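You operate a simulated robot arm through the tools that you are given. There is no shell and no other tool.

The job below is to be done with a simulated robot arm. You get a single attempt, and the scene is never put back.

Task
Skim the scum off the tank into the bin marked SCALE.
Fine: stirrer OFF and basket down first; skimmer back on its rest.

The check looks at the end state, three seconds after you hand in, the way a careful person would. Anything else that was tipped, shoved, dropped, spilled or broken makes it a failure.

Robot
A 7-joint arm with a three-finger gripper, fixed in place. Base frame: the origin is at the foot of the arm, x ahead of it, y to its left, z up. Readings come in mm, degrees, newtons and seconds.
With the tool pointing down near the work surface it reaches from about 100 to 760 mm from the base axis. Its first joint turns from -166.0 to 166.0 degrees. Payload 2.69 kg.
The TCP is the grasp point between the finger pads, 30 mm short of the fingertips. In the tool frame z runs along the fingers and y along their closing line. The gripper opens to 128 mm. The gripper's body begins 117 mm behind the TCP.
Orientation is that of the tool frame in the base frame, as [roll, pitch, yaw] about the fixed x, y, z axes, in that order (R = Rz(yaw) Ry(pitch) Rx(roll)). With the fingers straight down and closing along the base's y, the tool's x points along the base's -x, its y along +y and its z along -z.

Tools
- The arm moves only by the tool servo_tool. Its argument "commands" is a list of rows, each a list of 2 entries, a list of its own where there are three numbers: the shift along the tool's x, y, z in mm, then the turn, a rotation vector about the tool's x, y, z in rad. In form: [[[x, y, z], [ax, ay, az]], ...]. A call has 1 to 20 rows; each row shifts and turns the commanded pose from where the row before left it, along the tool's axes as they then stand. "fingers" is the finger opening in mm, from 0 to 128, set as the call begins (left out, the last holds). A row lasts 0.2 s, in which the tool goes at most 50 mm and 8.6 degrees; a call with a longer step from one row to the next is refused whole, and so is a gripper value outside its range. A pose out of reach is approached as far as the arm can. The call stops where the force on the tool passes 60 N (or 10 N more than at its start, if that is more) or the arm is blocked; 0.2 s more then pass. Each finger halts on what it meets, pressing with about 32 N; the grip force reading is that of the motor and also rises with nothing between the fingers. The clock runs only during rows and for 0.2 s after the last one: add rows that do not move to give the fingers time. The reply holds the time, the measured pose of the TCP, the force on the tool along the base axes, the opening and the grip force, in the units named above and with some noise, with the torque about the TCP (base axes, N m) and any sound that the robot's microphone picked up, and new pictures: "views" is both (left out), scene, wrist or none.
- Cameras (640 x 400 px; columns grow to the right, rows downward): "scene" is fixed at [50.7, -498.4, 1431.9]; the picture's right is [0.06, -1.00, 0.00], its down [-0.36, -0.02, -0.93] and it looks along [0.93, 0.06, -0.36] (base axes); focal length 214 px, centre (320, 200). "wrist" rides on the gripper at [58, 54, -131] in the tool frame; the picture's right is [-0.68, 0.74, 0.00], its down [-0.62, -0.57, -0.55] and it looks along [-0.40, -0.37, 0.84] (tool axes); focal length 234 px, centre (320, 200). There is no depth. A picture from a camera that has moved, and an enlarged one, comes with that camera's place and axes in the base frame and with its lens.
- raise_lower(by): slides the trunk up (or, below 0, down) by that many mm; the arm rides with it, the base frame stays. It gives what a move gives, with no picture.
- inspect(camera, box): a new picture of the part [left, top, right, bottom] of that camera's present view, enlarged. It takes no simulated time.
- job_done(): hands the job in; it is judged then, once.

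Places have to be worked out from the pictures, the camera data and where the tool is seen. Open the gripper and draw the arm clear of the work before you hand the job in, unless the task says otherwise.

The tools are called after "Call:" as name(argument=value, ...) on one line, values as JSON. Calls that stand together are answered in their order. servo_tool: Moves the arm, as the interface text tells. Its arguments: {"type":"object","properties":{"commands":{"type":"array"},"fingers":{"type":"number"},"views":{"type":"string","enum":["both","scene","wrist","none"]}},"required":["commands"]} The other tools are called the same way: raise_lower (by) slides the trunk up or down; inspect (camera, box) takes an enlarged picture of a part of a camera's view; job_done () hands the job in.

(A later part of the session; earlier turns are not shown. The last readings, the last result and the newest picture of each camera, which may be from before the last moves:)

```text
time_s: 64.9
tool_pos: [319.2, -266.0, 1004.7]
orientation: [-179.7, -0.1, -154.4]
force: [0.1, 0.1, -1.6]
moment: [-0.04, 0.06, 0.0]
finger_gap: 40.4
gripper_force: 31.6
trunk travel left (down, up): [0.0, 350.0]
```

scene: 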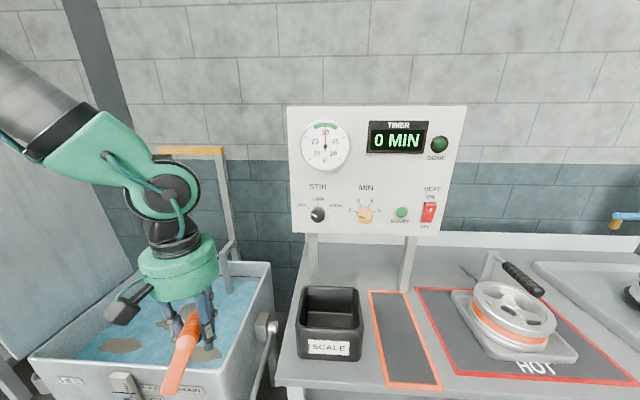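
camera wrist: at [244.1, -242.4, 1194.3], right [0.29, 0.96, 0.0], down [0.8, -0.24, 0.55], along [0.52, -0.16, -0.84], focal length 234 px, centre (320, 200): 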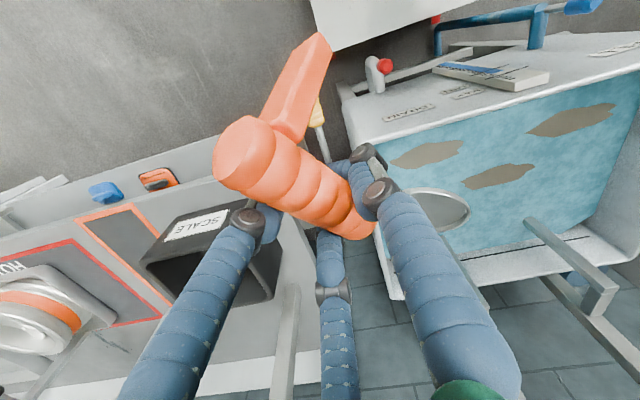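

Trunk lowered. I move over the tank centre at this height for a good look at the water, scum and walls.

Call:
servo_tool(commands=[[[-35.8, 28, 0], [0, 0, 0]], [[-35.8, 28, 0], [0, 0, 0]], [[-35.8, 28, 0], [0, 0, 0]], [[-35.8, 28, 0], [0, 0, 0]], [[-35.8, 28, 0], [0, 0, 0]], [[-35.8, 28, 0], [0, 0, 0]]])

Call:
inspect(camera="scene", box=[40, 200, 290, 400])

Call:
inspect(camera="wrist", box=[320, 0, 640, 260])

```text
time_s: 66.3
tool_pos: [441.6, -20.1, 1004.7]
orientation: [-179.7, 0.0, -154.4]
force: [-0.4, -0.6, -1.1]
moment: [0.0, -0.02, -0.01]
finger_gap: 40.2
gripper_force: 31.8
trunk travel left (down, up): [0.0, 350.0]
camera wrist: at [365.1, 2.5, 1135.4], right [0.29, 0.96, 0.0], down [0.8, -0.24, 0.55], along [0.53, -0.16, -0.83], focal length 234 px, centre (320, 200)
```

scene: 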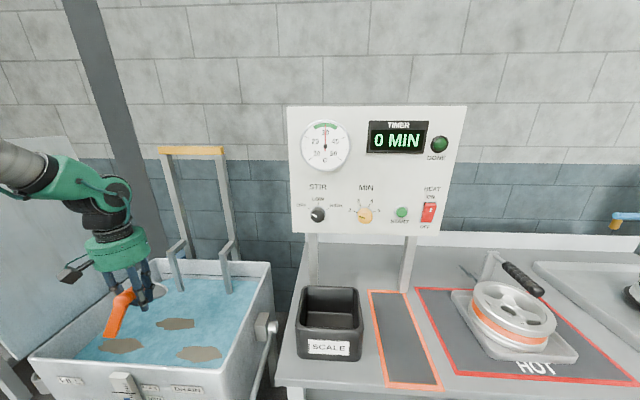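
wrist: 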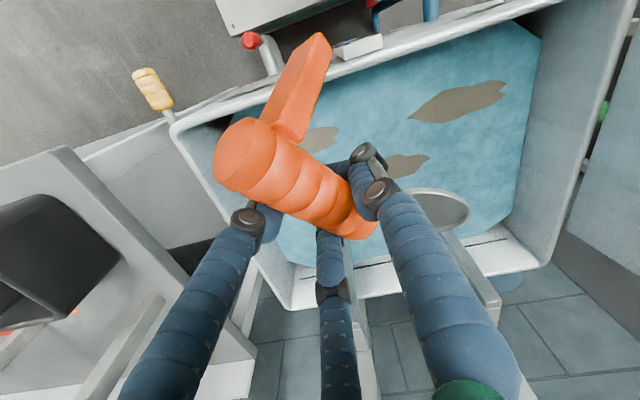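

```text
2.00 times, centred on (165, 300) of scene
camera zoom: at [50.7, -498.4, 1431.9], right [0.06, -1.0, 0.0], down [-0.36, -0.02, -0.93], along [0.93, 0.06, -0.36], focal length 429 px, centre (630, 0)
```

zoom: 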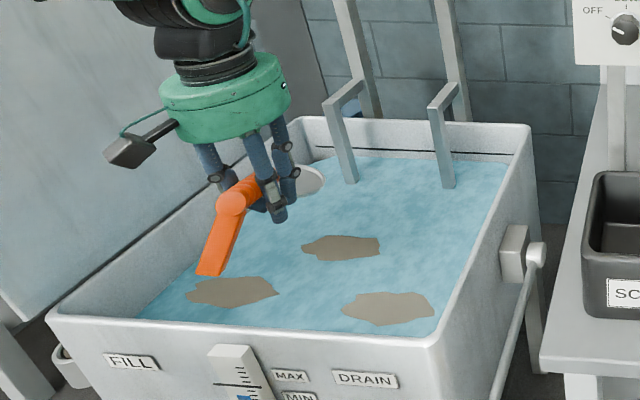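

```text
1.54 times, centred on (480, 130) of wrist
camera zoom: at [365.1, 2.5, 1135.4], right [0.29, 0.96, 0.0], down [0.8, -0.24, 0.55], along [0.53, -0.16, -0.83], focal length 360 px, centre (74, 308)
```

zoom: 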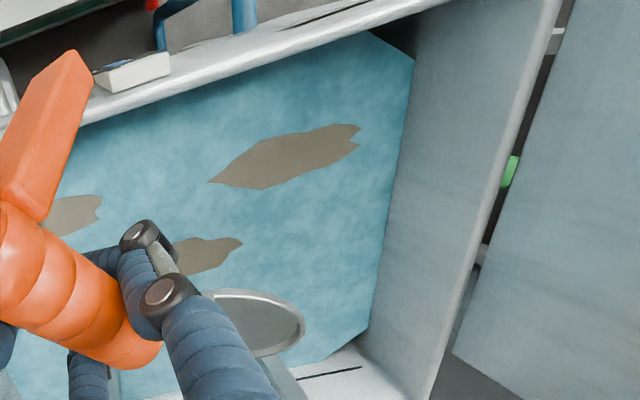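

With two wrist views and the scene view I get: water at z≈712, tank rim z≈815 (outer x 400–835, y -217–325), scum patches about 150×52 mm at P1 (508, 206), P2 (497, -71), P3 (600, 81). I turn the skimmer clockwise so the dish points to -y with the tool leaning toward the robot (dish level), staying high.

Call:
servo_tool(commands=[[[0, 0, 0], [0.0184, 0.0249, 0.1356]], [[0, 0, 0], [0.0184, 0.0249, 0.1356]], [[0, 0, 0], [0.0184, 0.0249, 0.1356]], [[0, 0, 0], [0.0184, 0.0249, 0.1356]], [[0, 0, 0], [0.0184, 0.0249, 0.1356]], [[0, 0, 0], [0.0184, 0.0249, 0.1356]], [[0, 0, 0], [0.0184, 0.0249, 0.1356]], [[0, 0, 0], [0.0184, 0.0249, 0.1356]], [[0, 0, 0], [0.0184, 0.0249, 0.1356]], [[0, 0, 0], [0.0184, 0.0249, 0.1356]], [[0, 0, 0], [0.0184, 0.0249, 0.1356]], [[0, 0, 0], [0.0184, 0.0249, 0.1356]], [[0, 0, 0], [0.0184, 0.0249, 0.1356]], [[0, 0, 0], [0.0184, 0.0249, 0.1356]], [[0, 0, 0], [0.0184, 0.0249, 0.1356]], [[0, 0, 0], [0.0184, 0.0249, 0.1356]], [[0, 0, 0], [0.0184, 0.0249, 0.1356]]])

Call:
inspect(camera="scene", box=[40, 200, 290, 400])

```text
time_s: 69.9
tool_pos: [439.1, -21.3, 1003.8]
orientation: [-156.9, 5.8, 72.1]
force: [0.4, -0.4, -0.5]
moment: [0.02, 0.0, -0.01]
finger_gap: 40.5
gripper_force: 32.0
trunk travel left (down, up): [0.0, 350.0]
camera wrist: at [557.7, 11.4, 1096.9], right [0.43, -0.88, -0.22], down [-0.46, -0.42, 0.78], along [-0.78, -0.24, -0.58], focal length 234 px, centre (320, 200)
```

scene: 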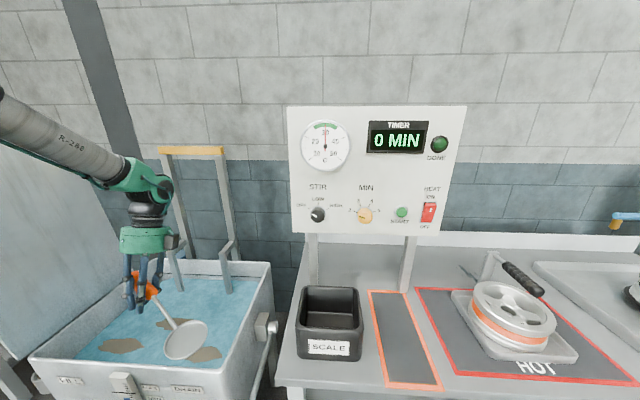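
wrist: 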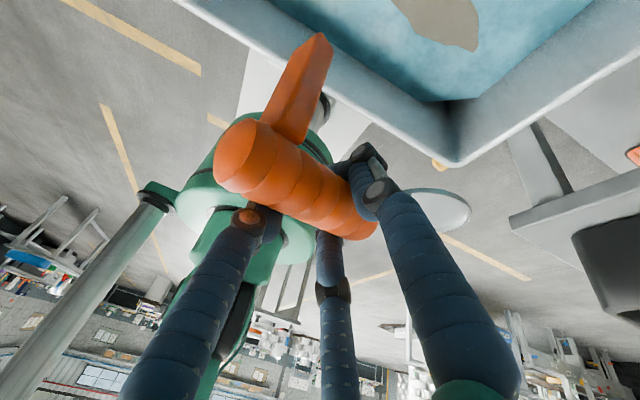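

```text
2.00 times, centred on (165, 300) of scene
camera zoom: at [50.7, -498.4, 1431.9], right [0.06, -1.0, 0.0], down [-0.36, -0.02, -0.93], along [0.93, 0.06, -0.36], focal length 429 px, centre (630, 0)
```

zoom: 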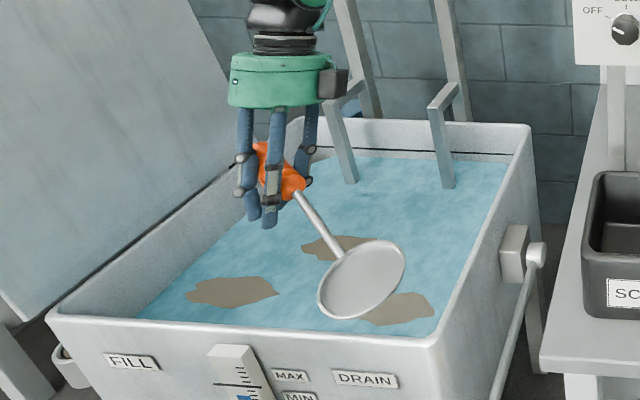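

The dish now points toward -y. Let me zoom on the dish to judge whether it is level before dipping it.

Call:
inspect(camera="scene", box=[120, 260, 240, 380])

Call:
inspect(camera="wrist", box=[200, 20, 500, 260])

```text
3.33 times, centred on (180, 320) of scene
camera zoom: at [50.7, -498.4, 1431.9], right [0.06, -1.0, 0.0], down [-0.36, -0.02, -0.93], along [0.93, 0.06, -0.36], focal length 715 px, centre (787, -200)
```

zoom: 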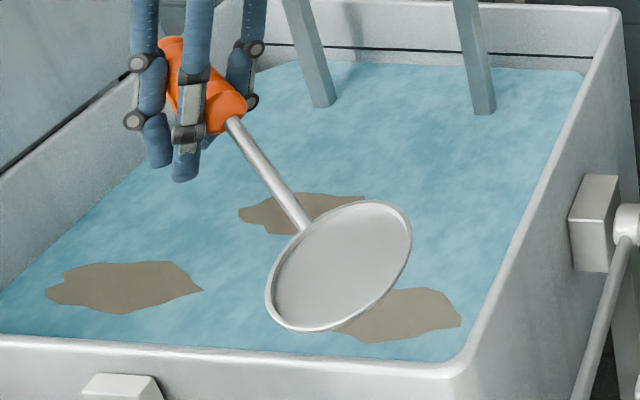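

```text
1.67 times, centred on (350, 140) of wrist
camera zoom: at [557.7, 11.4, 1096.9], right [0.43, -0.88, -0.22], down [-0.46, -0.42, 0.78], along [-0.78, -0.24, -0.58], focal length 390 px, centre (270, 300)
```

zoom: 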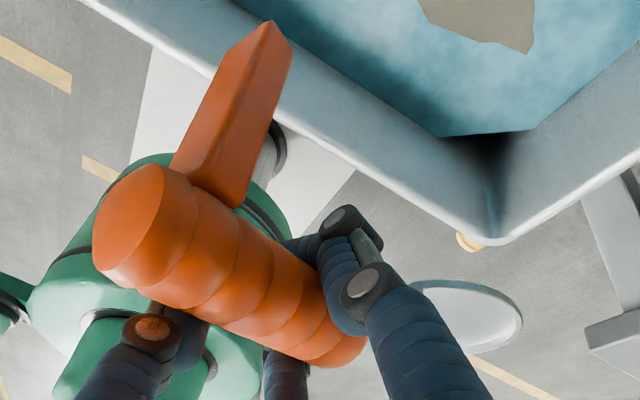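

The dish currently has its nose ~12° down (good for scooping). I pitch it another 12° nose-down so the prop leg stays out of the water, and move above the free water just left of patch P2.

Call:
servo_tool(commands=[[[0, 0, 0], [0.0032, 0.0963, -0.0416]], [[0, 0, 0], [0.0032, 0.0963, -0.0416]], [[35.5, 12.6, 9.9], [0, 0, 0]], [[35.5, 12.6, 9.9], [0, 0, 0]], [[35.5, 12.6, 9.9], [0, 0, 0]], [[35.5, 12.6, 9.9], [0, 0, 0]], [[35.5, 12.6, 9.9], [0, 0, 0]], [[35.5, 12.6, 9.9], [0, 0, 0]]])

Call:
inspect(camera="scene", box=[40, 200, 290, 400])

Call:
inspect(camera="wrist", box=[200, 20, 520, 260])

```text
time_s: 71.7
tool_pos: [551.2, 174.6, 944.7]
orientation: [-156.5, -6.4, 72.2]
force: [0.3, -0.9, -1.3]
moment: [0.05, -0.07, -0.07]
finger_gap: 40.2
gripper_force: 32.5
trunk travel left (down, up): [0.0, 350.0]
camera wrist: at [662.9, 188.2, 1048.5], right [0.45, -0.82, -0.37], down [-0.5, -0.57, 0.65], along [-0.74, -0.11, -0.66], focal length 234 px, centre (320, 200)
```

scene: 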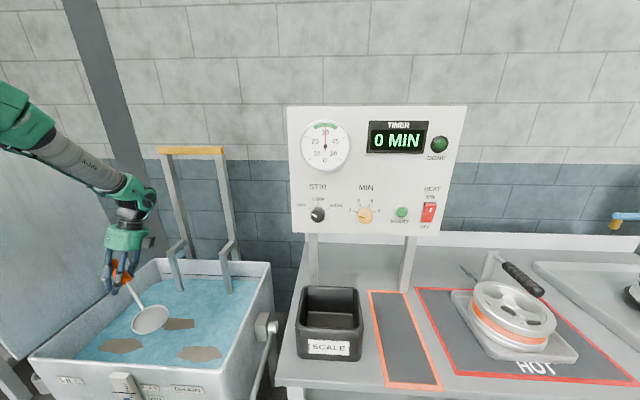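
wrist: 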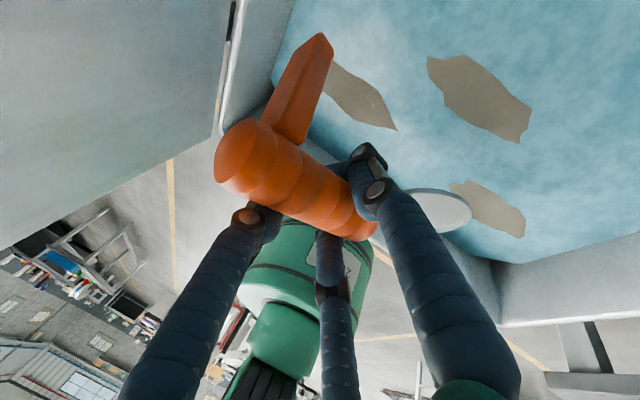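

```text
2.00 times, centred on (165, 300) of scene
camera zoom: at [50.7, -498.4, 1431.9], right [0.06, -1.0, 0.0], down [-0.36, -0.02, -0.93], along [0.93, 0.06, -0.36], focal length 429 px, centre (630, 0)
```

zoom: 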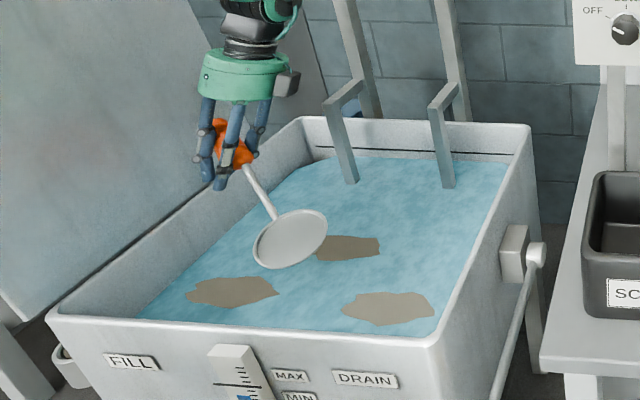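

```text
1.67 times, centred on (360, 140) of wrist
camera zoom: at [662.9, 188.2, 1048.5], right [0.45, -0.82, -0.37], down [-0.5, -0.57, 0.65], along [-0.74, -0.11, -0.66], focal length 390 px, centre (253, 300)
```

zoom: 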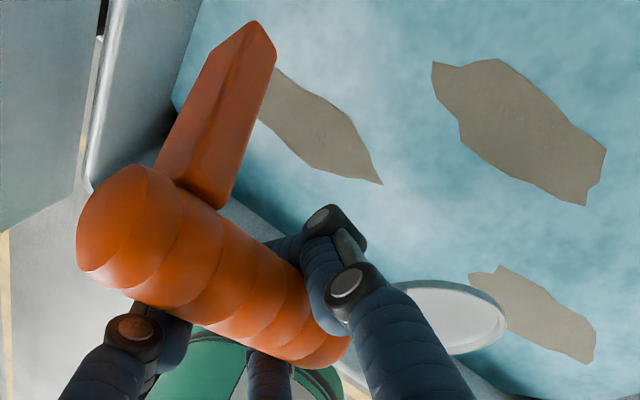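

The geometry matches: dish at about (516, 58), over the free water between the patches. I lower it straight down until just above the water first.

Call:
servo_tool(commands=[[[-2.9, 10.2, 23.4], [0, 0, 0]], [[-2.9, 10.2, 23.4], [0, 0, 0]], [[-2.9, 10.2, 23.4], [0, 0, 0]], [[-2.9, 10.2, 23.4], [0, 0, 0]]])

Call:
inspect(camera="scene", box=[60, 250, 270, 390])

Call:
inspect(camera="wrist", box=[200, 20, 520, 260])

```text
time_s: 72.7
tool_pos: [552.1, 173.2, 842.3]
orientation: [-156.6, -6.4, 72.3]
force: [-0.1, 0.9, 0.1]
moment: [0.05, -0.01, 0.0]
finger_gap: 40.4
gripper_force: 31.7
trunk travel left (down, up): [0.0, 350.0]
camera wrist: at [662.7, 187.4, 945.6], right [0.45, -0.82, -0.37], down [-0.5, -0.57, 0.66], along [-0.74, -0.11, -0.66], focal length 234 px, centre (320, 200)
```

scene: 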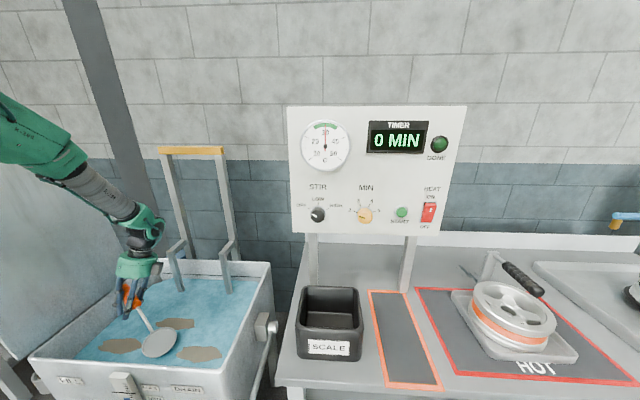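
wrist: 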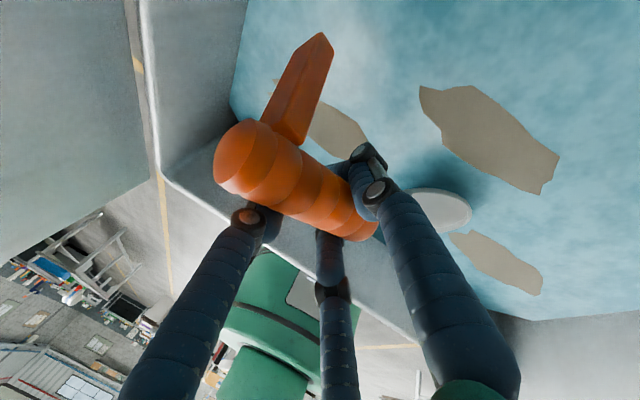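

```text
2.86 times, centred on (165, 320) of scene
camera zoom: at [50.7, -498.4, 1431.9], right [0.06, -1.0, 0.0], down [-0.36, -0.02, -0.93], along [0.93, 0.06, -0.36], focal length 613 px, centre (763, -143)
```

zoom: 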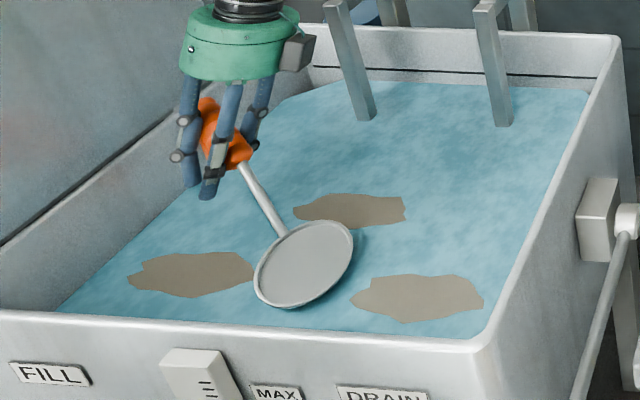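

```text
1.67 times, centred on (360, 140) of wrist
camera zoom: at [662.7, 187.4, 945.6], right [0.45, -0.82, -0.37], down [-0.5, -0.57, 0.66], along [-0.74, -0.11, -0.66], focal length 390 px, centre (253, 300)
```

zoom: 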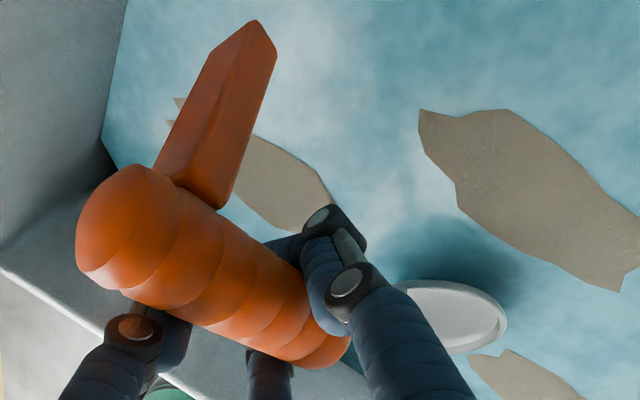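

The dish hovers just over free water, beside P2's left end. I submerge it (~20 mm below the surface) and see how things react.

Call:
servo_tool(commands=[[[-1.4, 5, 11.4], [0, 0, 0]], [[-1.4, 5, 11.4], [0, 0, 0]], [[-1.4, 5, 11.4], [0, 0, 0]], [[-1.4, 5, 11.4], [0, 0, 0]], [[0, 0, 0], [0, 0, 0]]])

Call:
inspect(camera="scene", box=[60, 250, 270, 390])

```text
time_s: 73.9
tool_pos: [552.8, 173.2, 790.1]
orientation: [-156.6, -6.4, 72.2]
force: [0.2, -0.4, -2.4]
moment: [0.01, -0.02, 0.0]
finger_gap: 40.1
gripper_force: 31.9
trunk travel left (down, up): [0.0, 350.0]
camera wrist: at [663.5, 187.7, 894.8], right [0.45, -0.82, -0.37], down [-0.5, -0.57, 0.66], along [-0.74, -0.11, -0.66], focal length 234 px, centre (320, 200)
```

scene: 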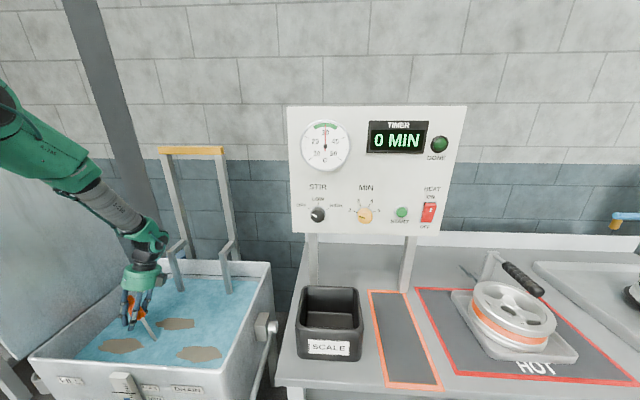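
wrist: 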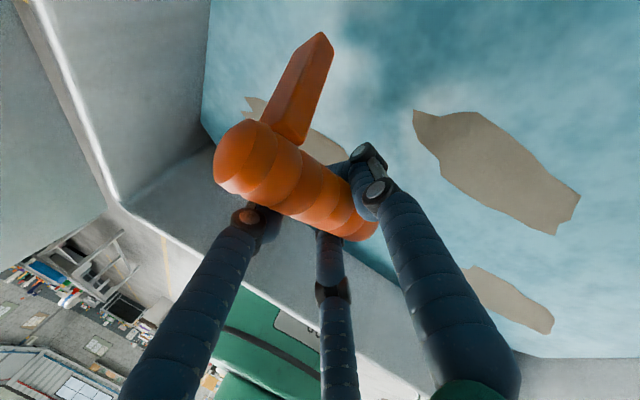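

```text
2.86 times, centred on (165, 320) of scene
camera zoom: at [50.7, -498.4, 1431.9], right [0.06, -1.0, 0.0], down [-0.36, -0.02, -0.93], along [0.93, 0.06, -0.36], focal length 613 px, centre (763, -143)
```

zoom: 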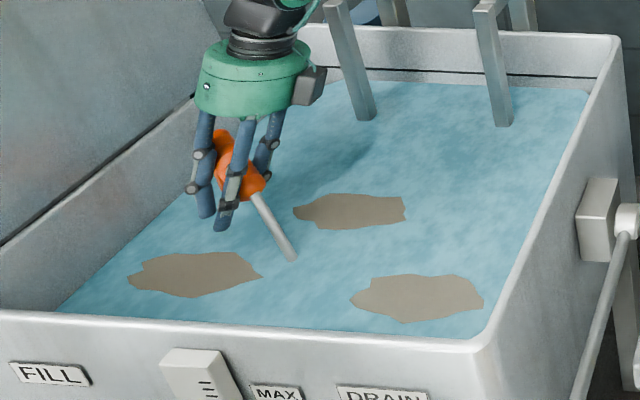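

The dish is under water; patches undisturbed. Now I shovel it under P2, moving about 130 mm toward -y.

Call:
servo_tool(commands=[[[-15.7, 2.3, -3], [0, 0, 0]], [[-15.7, 2.3, -3], [0, 0, 0]], [[-15.7, 2.3, -3], [0, 0, 0]], [[-15.7, 2.3, -3], [0, 0, 0]], [[-15.7, 2.3, -3], [0, 0, 0]], [[-15.7, 2.3, -3], [0, 0, 0]], [[-15.7, 2.3, -3], [0, 0, 0]], [[-15.7, 2.3, -3], [0, 0, 0]]])

Call:
inspect(camera="scene", box=[60, 250, 270, 390])

```text
time_s: 75.7
tool_pos: [539.1, 45.9, 792.7]
orientation: [-156.5, -6.5, 72.2]
force: [-0.1, 0.1, -1.9]
moment: [0.03, 0.01, -0.02]
finger_gap: 40.2
gripper_force: 32.3
trunk travel left (down, up): [0.0, 350.0]
camera wrist: at [649.8, 59.3, 896.0], right [0.45, -0.82, -0.37], down [-0.5, -0.57, 0.66], along [-0.74, -0.11, -0.66], focal length 234 px, centre (320, 200)
```

scene: 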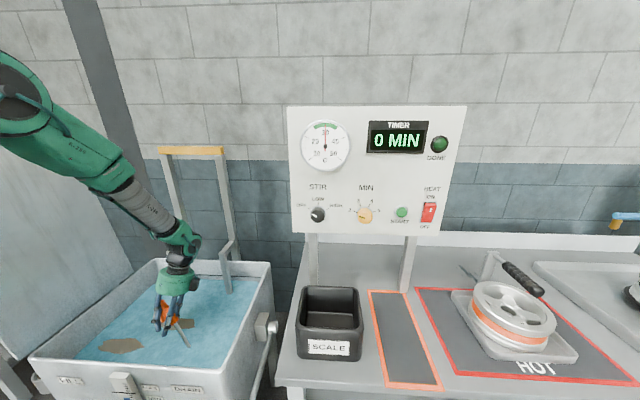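
wrist: 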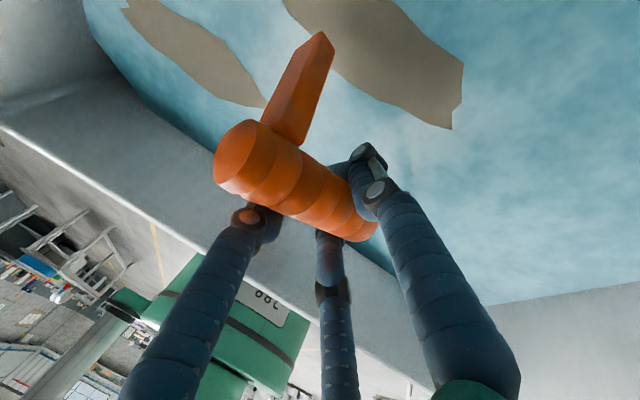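

```text
2.86 times, centred on (165, 320) of scene
camera zoom: at [50.7, -498.4, 1431.9], right [0.06, -1.0, 0.0], down [-0.36, -0.02, -0.93], along [0.93, 0.06, -0.36], focal length 613 px, centre (763, -143)
```

zoom: 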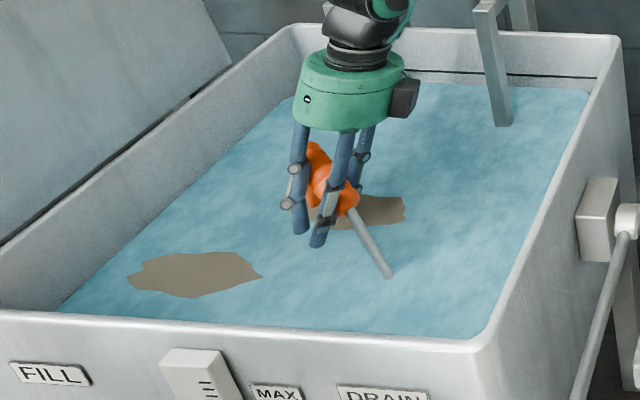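

P2 disappeared from the surface as the dish passed under it, so it should now be on the dish. I level the dish by 12° about the TCP (which lifts it to the surface) and raise it gently to look.

Call:
servo_tool(commands=[[[0, 0, 0], [-0.0016, -0.0482, 0.0208]], [[0, 0, 0], [-0.0016, -0.0482, 0.0208]], [[0, 0, 0], [-0.0016, -0.0482, 0.0208]], [[0, 0, 0], [-0.0016, -0.0482, 0.0208]], [[-1.4, -5.9, -13.7], [0, 0, 0]], [[-1.9, -7.8, -18.3], [0, 0, 0]], [[-1.9, -7.8, -18.3], [0, 0, 0]]])

Call:
inspect(camera="scene", box=[60, 250, 270, 390])

Call:
inspect(camera="wrist", box=[200, 20, 520, 260])

```text
time_s: 77.3
tool_pos: [538.0, 44.9, 846.7]
orientation: [-156.9, 5.7, 72.2]
force: [-0.1, 0.1, -0.8]
moment: [0.03, 0.02, 0.02]
finger_gap: 40.1
gripper_force: 32.1
trunk travel left (down, up): [0.0, 350.0]
camera wrist: at [655.6, 79.2, 939.1], right [0.43, -0.88, -0.22], down [-0.46, -0.42, 0.78], along [-0.78, -0.24, -0.58], focal length 234 px, centre (320, 200)
```

scene: 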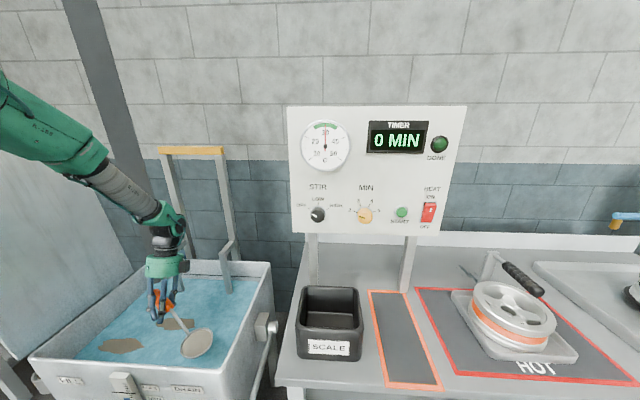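
wrist: 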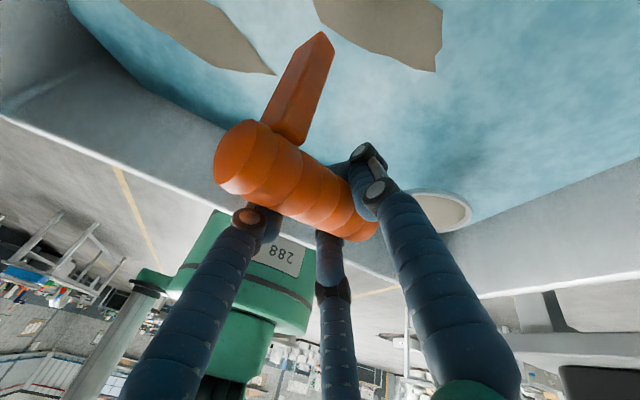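

```text
2.86 times, centred on (165, 320) of scene
camera zoom: at [50.7, -498.4, 1431.9], right [0.06, -1.0, 0.0], down [-0.36, -0.02, -0.93], along [0.93, 0.06, -0.36], focal length 613 px, centre (763, -143)
```

zoom: 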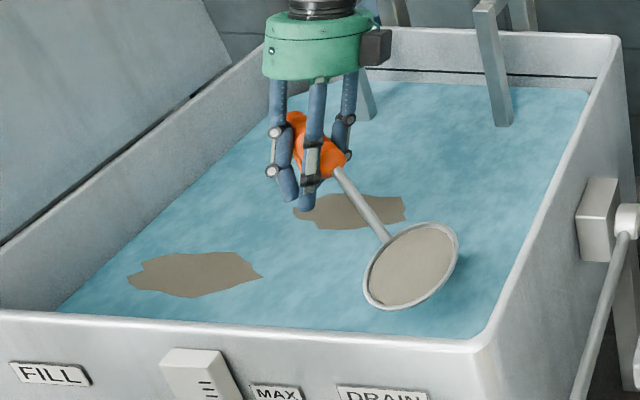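

```text
1.67 times, centred on (360, 140) of wrist
camera zoom: at [655.6, 79.2, 939.1], right [0.43, -0.88, -0.22], down [-0.46, -0.42, 0.78], along [-0.78, -0.24, -0.58], focal length 390 px, centre (253, 300)
```

zoom: 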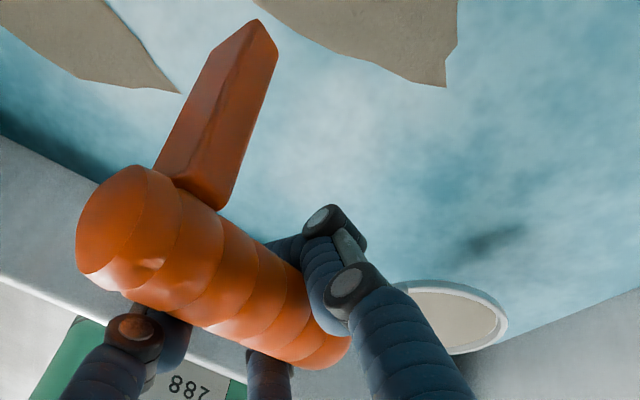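

P2's scum is in the dish. I'll carry it to the bin: nearly level the dish, rise to clear all rims, and look.

Call:
servo_tool(commands=[[[0, 0, 0], [-0.003, -0.0918, 0.0396]], [[-6.5, -12.9, -30.3], [0, 0, 0]], [[-6.5, -12.9, -30.3], [0, 0, 0]], [[-6.5, -12.9, -30.3], [0, 0, 0]], [[-6.5, -12.9, -30.3], [0, 0, 0]], [[-6.5, -12.9, -30.3], [0, 0, 0]], [[-6.5, -12.9, -30.3], [0, 0, 0]], [[-6.5, -12.9, -30.3], [0, 0, 0]]])

Call:
inspect(camera="scene", box=[60, 200, 270, 390])

```text
time_s: 79.1
tool_pos: [536.9, 47.0, 1082.0]
orientation: [-157.1, 11.4, 72.2]
force: [-1.0, -0.9, -0.4]
moment: [0.04, 0.06, 0.02]
finger_gap: 40.2
gripper_force: 32.0
trunk travel left (down, up): [0.0, 350.0]
camera wrist: at [657.4, 89.4, 1167.1], right [0.43, -0.89, -0.15], down [-0.43, -0.34, 0.83], along [-0.79, -0.29, -0.53], focal length 234 px, centre (320, 200)
```

scene: 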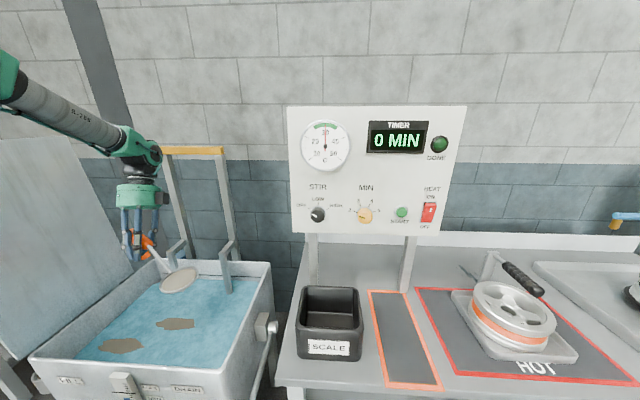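
wrist: 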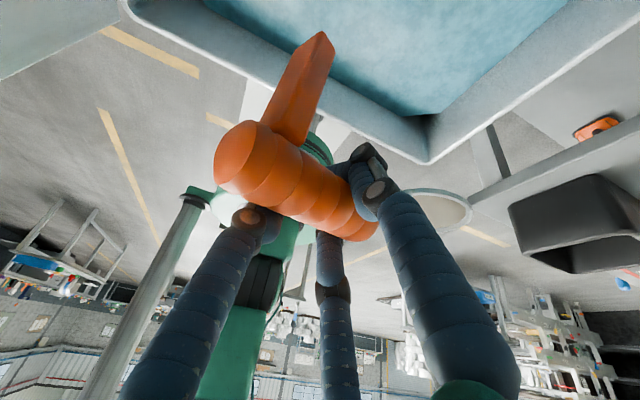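

```text
2.11 times, centred on (165, 295) of scene
camera zoom: at [50.7, -498.4, 1431.9], right [0.06, -1.0, 0.0], down [-0.36, -0.02, -0.93], along [0.93, 0.06, -0.36], focal length 452 px, centre (646, 0)
```

zoom: 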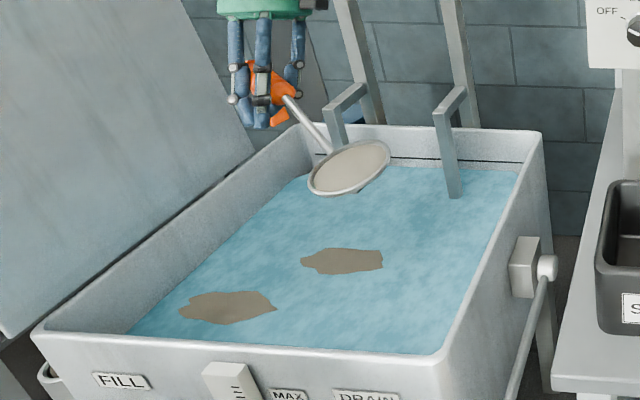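

The dish is level with the scum in it. I yaw +61° (dish pointing forward-right) at this height, in preparation for the bin.

Call:
servo_tool(commands=[[[0, 0, 0], [-0.0258, -0.0511, -0.1202]], [[0, 0, 0], [-0.0258, -0.0511, -0.1202]], [[0, 0, 0], [-0.0258, -0.0511, -0.1202]], [[0, 0, 0], [-0.0258, -0.0511, -0.1202]], [[0, 0, 0], [-0.0258, -0.0511, -0.1202]], [[0, 0, 0], [-0.0258, -0.0511, -0.1202]], [[0, 0, 0], [-0.0258, -0.0511, -0.1202]], [[0, 0, 0], [-0.0258, -0.0511, -0.1202]]])

```text
time_s: 80.9
tool_pos: [537.7, 47.2, 1081.2]
orientation: [-156.8, 11.4, 133.4]
force: [0.3, 0.6, -1.4]
moment: [0.04, 0.06, -0.01]
finger_gap: 40.5
gripper_force: 32.1
trunk travel left (down, up): [0.0, 350.0]
camera wrist: at [558.7, 171.9, 1166.2], right [0.99, -0.06, -0.15], down [0.1, -0.54, 0.83], along [-0.13, -0.84, -0.53], focal length 234 px, centre (320, 200)
```

scene: 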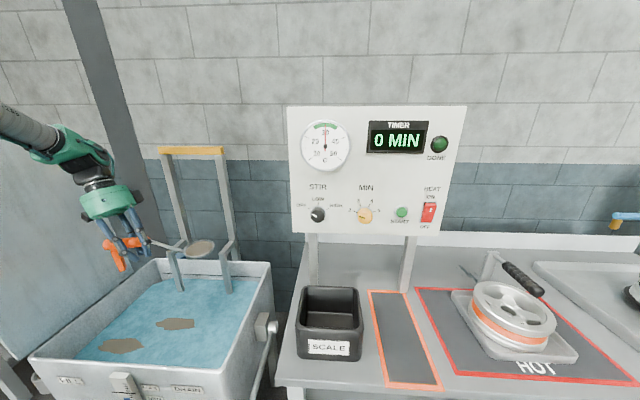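
wrist: 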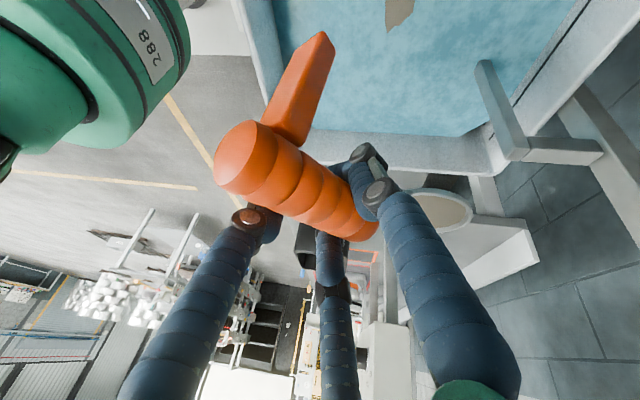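

Now I carry the loaded dish across to above the SCALE bin (target dish centre (484, -494), about 60 mm above the rim).

Call:
servo_tool(commands=[[[-14.7, -26.1, 14.24], [0, 0, 0]], [[-14.7, -26.1, 14.24], [0, 0, 0]], [[-14.7, -26.1, 14.24], [0, 0, 0]], [[-14.7, -26.1, 14.24], [0, 0, 0]], [[-14.7, -26.1, 14.24], [0, 0, 0]], [[-14.7, -26.1, 14.24], [0, 0, 0]], [[-14.7, -26.1, 14.24], [0, 0, 0]], [[-14.7, -26.1, 14.24], [0, 0, 0]], [[-14.7, -26.1, 14.24], [0, 0, 0]], [[-14.7, -26.1, 14.24], [0, 0, 0]], [[-14.7, -26.1, 14.24], [0, 0, 0]], [[-14.7, -26.1, 14.24], [0, 0, 0]], [[-14.7, -26.1, 14.24], [0, 0, 0]], [[-14.7, -26.1, 14.24], [0, 0, 0]]])

Call:
inspect(camera="scene", box=[220, 220, 400, 380])

Call:
inspect(camera="wrist", box=[300, 60, 540, 260])

```text
time_s: 83.9
tool_pos: [380.8, -388.9, 1084.1]
orientation: [-156.8, 11.4, 133.4]
force: [0.2, -0.4, -0.9]
moment: [-0.03, 0.04, 0.01]
finger_gap: 40.2
gripper_force: 31.9
trunk travel left (down, up): [0.0, 350.0]
camera wrist: at [401.3, -264.6, 1168.6], right [0.99, -0.06, -0.15], down [0.09, -0.54, 0.83], along [-0.13, -0.84, -0.53], focal length 234 px, centre (320, 200)
```

scene: 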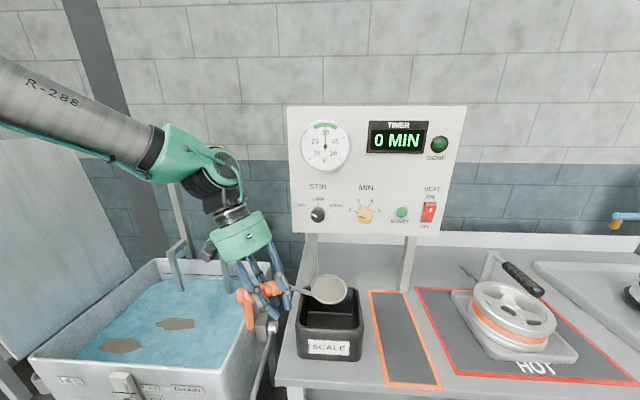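
wrist: 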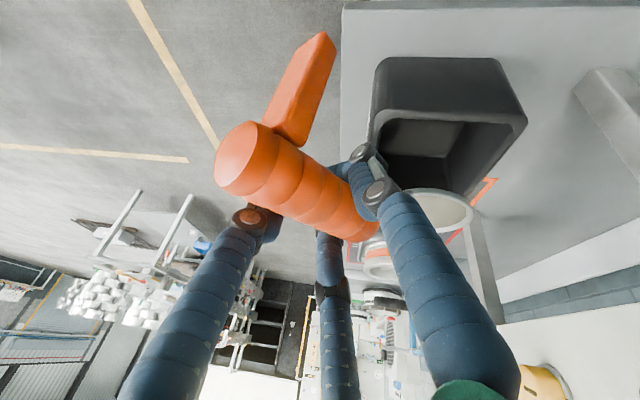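

```text
2.50 times, centred on (310, 300) of scene
camera zoom: at [50.7, -498.4, 1431.9], right [0.06, -1.0, 0.0], down [-0.36, -0.02, -0.93], along [0.93, 0.06, -0.36], focal length 536 px, centre (345, -50)
```

zoom: 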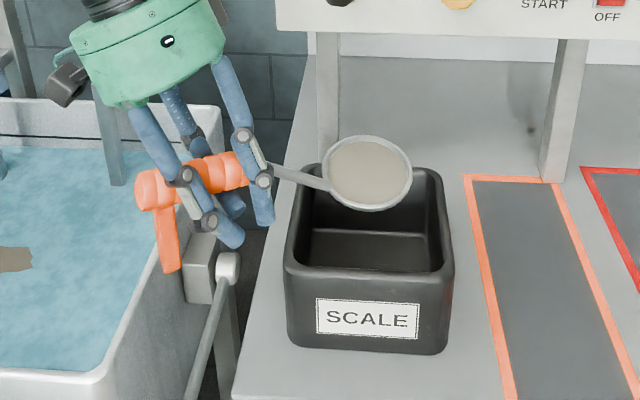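

```text
2.00 times, centred on (420, 160) of wrist
camera zoom: at [401.3, -264.6, 1168.6], right [0.99, -0.06, -0.15], down [0.09, -0.54, 0.83], along [-0.13, -0.84, -0.53], focal length 468 px, centre (120, 280)
```

zoom: 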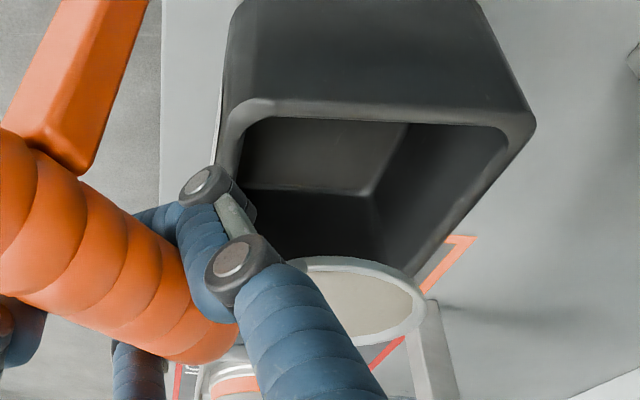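

The loaded dish is centred over the bin (≈(481, -493) vs bin centre (481, -496)). I roll the skimmer about its axis, keeping the dish centre in place: first 40°.

Call:
servo_tool(commands=[[[-0.14, -7.44, 3.84], [-0.1373, 0.0145, 0.0233]], [[-0.14, -7.44, 3.84], [-0.1373, 0.0145, 0.0233]], [[-0.14, -7.44, 3.84], [-0.1373, 0.0145, 0.0233]], [[-0.14, -7.44, 3.84], [-0.1373, 0.0145, 0.0233]], [[-0.14, -7.44, 3.84], [-0.1373, 0.0145, 0.0233]]])

Call:
inspect(camera="scene", box=[220, 220, 400, 380])

```text
time_s: 85.1
tool_pos: [353.1, -415.8, 1069.4]
orientation: [162.5, 7.9, 126.4]
force: [0.1, 0.0, -0.8]
moment: [0.0, 0.06, -0.01]
finger_gap: 40.2
gripper_force: 32.2
trunk travel left (down, up): [0.0, 350.0]
camera wrist: at [317.2, -347.7, 1201.3], right [0.95, -0.1, 0.31], down [-0.23, -0.87, 0.43], along [0.23, -0.48, -0.85], focal length 234 px, centre (320, 200)
```

scene: 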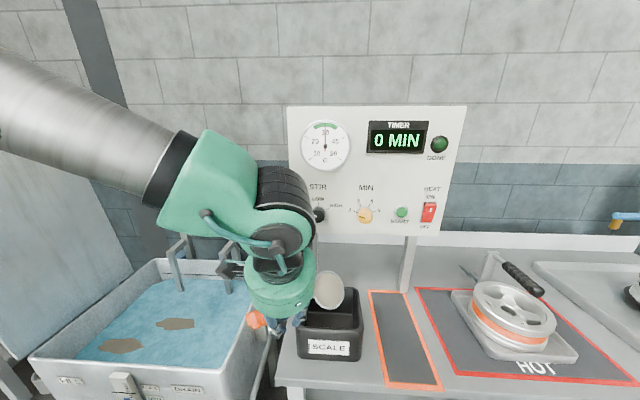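
wrist: 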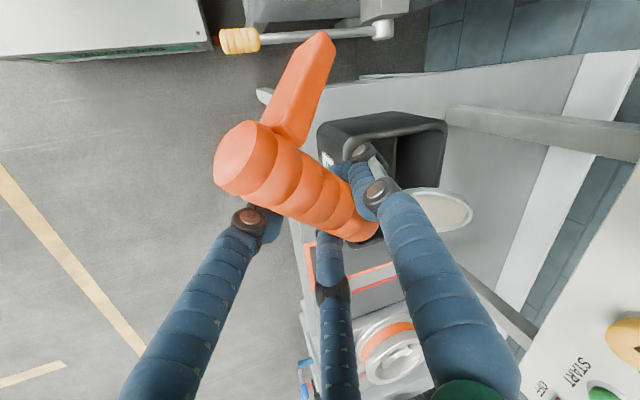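

```text
2.50 times, centred on (310, 300) of scene
camera zoom: at [50.7, -498.4, 1431.9], right [0.06, -1.0, 0.0], down [-0.36, -0.02, -0.93], along [0.93, 0.06, -0.36], focal length 536 px, centre (345, -50)
```

zoom: 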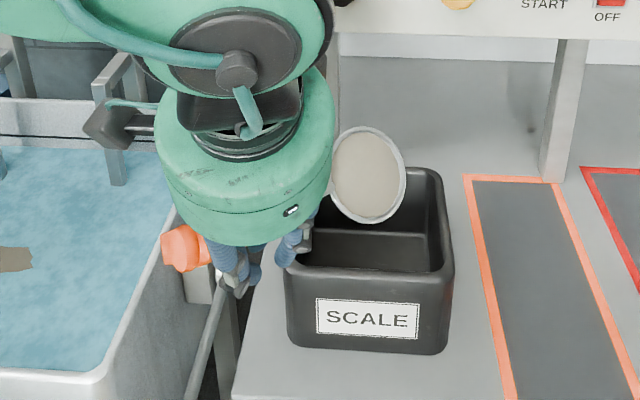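

Still holding at 40° of roll. I continue rolling to about 72° over the bin.

Call:
servo_tool(commands=[[[-0.14, -7.44, 3.84], [-0.1373, 0.0145, 0.0233]], [[-0.14, -7.44, 3.84], [-0.1373, 0.0145, 0.0233]], [[-0.14, -7.44, 3.84], [-0.1373, 0.0145, 0.0233]], [[-0.14, -7.44, 3.84], [-0.1373, 0.0145, 0.0233]]])

Call:
inspect(camera="scene", box=[220, 220, 400, 380])

Call:
inspect(camera="wrist", box=[300, 60, 540, 260])

```text
time_s: 86.1
tool_pos: [339.5, -428.5, 1043.8]
orientation: [130.8, 2.1, 123.9]
force: [0.2, 0.4, -0.3]
moment: [-0.04, 0.11, -0.03]
finger_gap: 40.4
gripper_force: 32.2
trunk travel left (down, up): [0.0, 350.0]
camera wrist: at [251.9, -413.0, 1165.9], right [0.76, -0.28, 0.58], down [-0.31, -0.95, -0.05], along [0.57, -0.14, -0.81], focal length 234 px, centre (320, 200)
```

scene: 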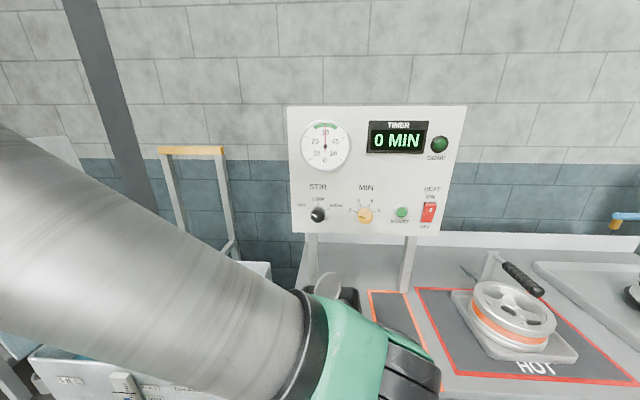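
wrist: 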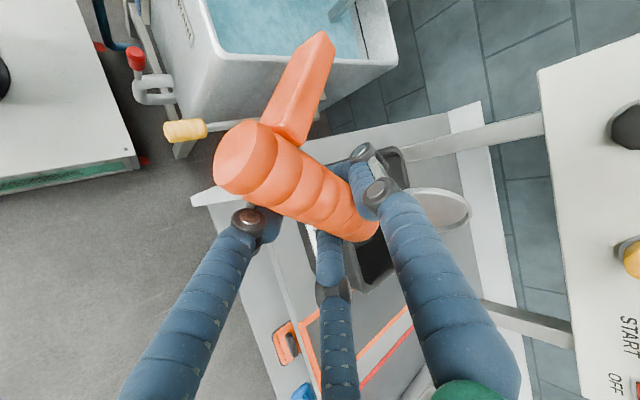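

```text
2.50 times, centred on (310, 300) of scene
camera zoom: at [50.7, -498.4, 1431.9], right [0.06, -1.0, 0.0], down [-0.36, -0.02, -0.93], along [0.93, 0.06, -0.36], focal length 536 px, centre (345, -50)
```

zoom: 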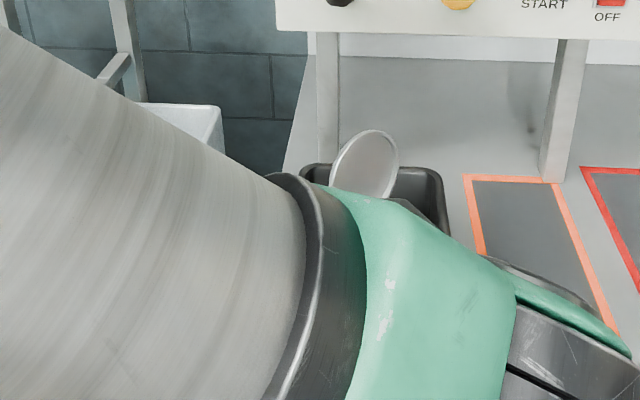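

```text
2.00 times, centred on (420, 160) of wrist
camera zoom: at [251.9, -413.0, 1165.9], right [0.76, -0.28, 0.58], down [-0.31, -0.95, -0.05], along [0.57, -0.14, -0.81], focal length 468 px, centre (120, 280)
```

zoom: 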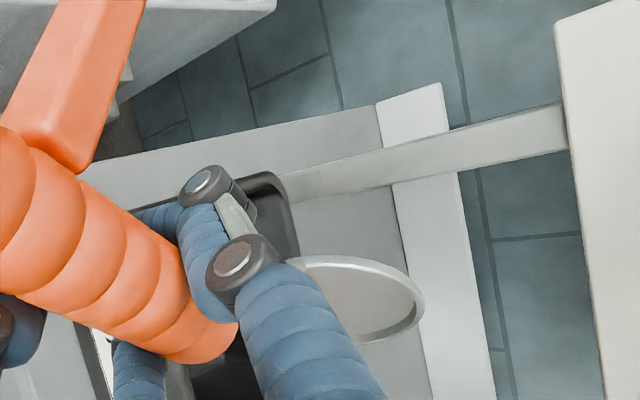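

The dish is empty now – the scum went into the bin. I roll back the same way and look into the bin.

Call:
servo_tool(commands=[[[0.36, 7.88, -2.78], [0.1373, -0.0145, -0.0233]], [[0.36, 7.88, -2.78], [0.1373, -0.0145, -0.0233]], [[0.36, 7.88, -2.78], [0.1373, -0.0145, -0.0233]], [[0.36, 7.88, -2.78], [0.1373, -0.0145, -0.0233]], [[0.36, 7.88, -2.78], [0.1373, -0.0145, -0.0233]], [[0.36, 7.88, -2.78], [0.1373, -0.0145, -0.0233]], [[0.36, 7.88, -2.78], [0.1373, -0.0145, -0.0233]], [[0.36, 7.88, -2.78], [0.1373, -0.0145, -0.0233]], [[0.36, 7.88, -2.78], [0.1373, -0.0145, -0.0233]]])

Call:
inspect(camera="scene", box=[220, 220, 400, 380])

Call:
inspect(camera="wrist", box=[300, 40, 540, 260])

```text
time_s: 88.1
tool_pos: [379.7, -389.5, 1084.5]
orientation: [-156.8, 11.4, 133.3]
force: [-0.4, -0.4, -0.9]
moment: [0.08, -0.03, 0.03]
finger_gap: 40.2
gripper_force: 32.4
trunk travel left (down, up): [0.0, 350.0]
camera wrist: at [400.8, -264.1, 1169.4], right [0.99, -0.06, -0.15], down [0.09, -0.54, 0.84], along [-0.13, -0.84, -0.53], focal length 234 px, centre (320, 200)
```

scene: 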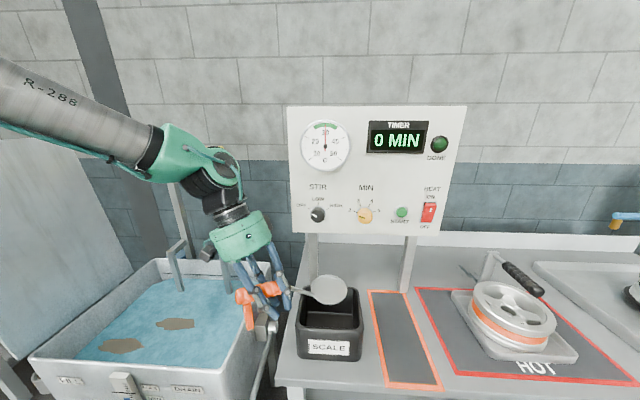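
wrist: 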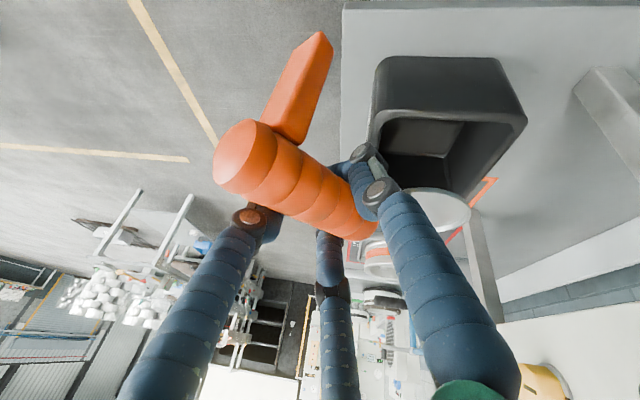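

```text
2.50 times, centred on (310, 300) of scene
camera zoom: at [50.7, -498.4, 1431.9], right [0.06, -1.0, 0.0], down [-0.36, -0.02, -0.93], along [0.93, 0.06, -0.36], focal length 536 px, centre (345, -50)
```

zoom: 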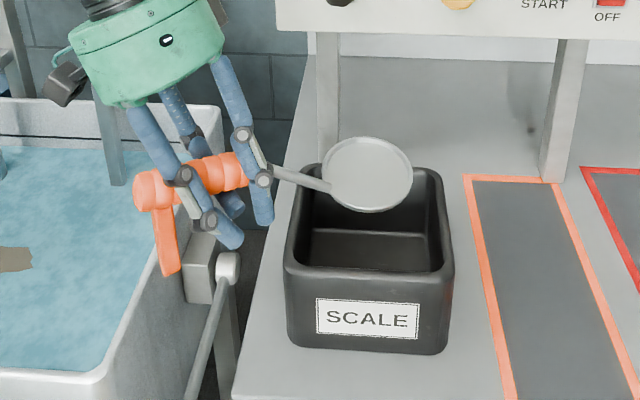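

```text
1.82 times, centred on (420, 150) of wrist
camera zoom: at [400.8, -264.1, 1169.4], right [0.99, -0.06, -0.15], down [0.09, -0.54, 0.84], along [-0.13, -0.84, -0.53], focal length 426 px, centre (138, 291)
```

zoom: 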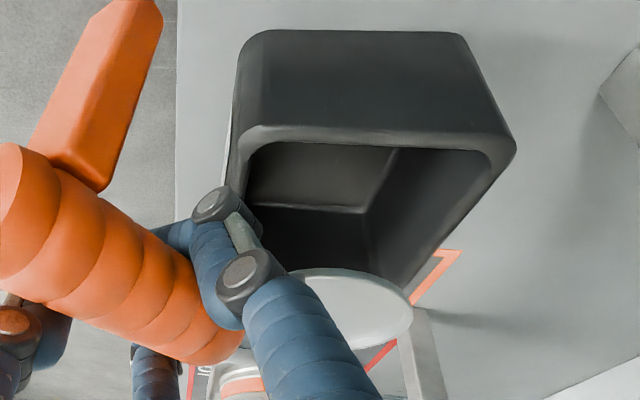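

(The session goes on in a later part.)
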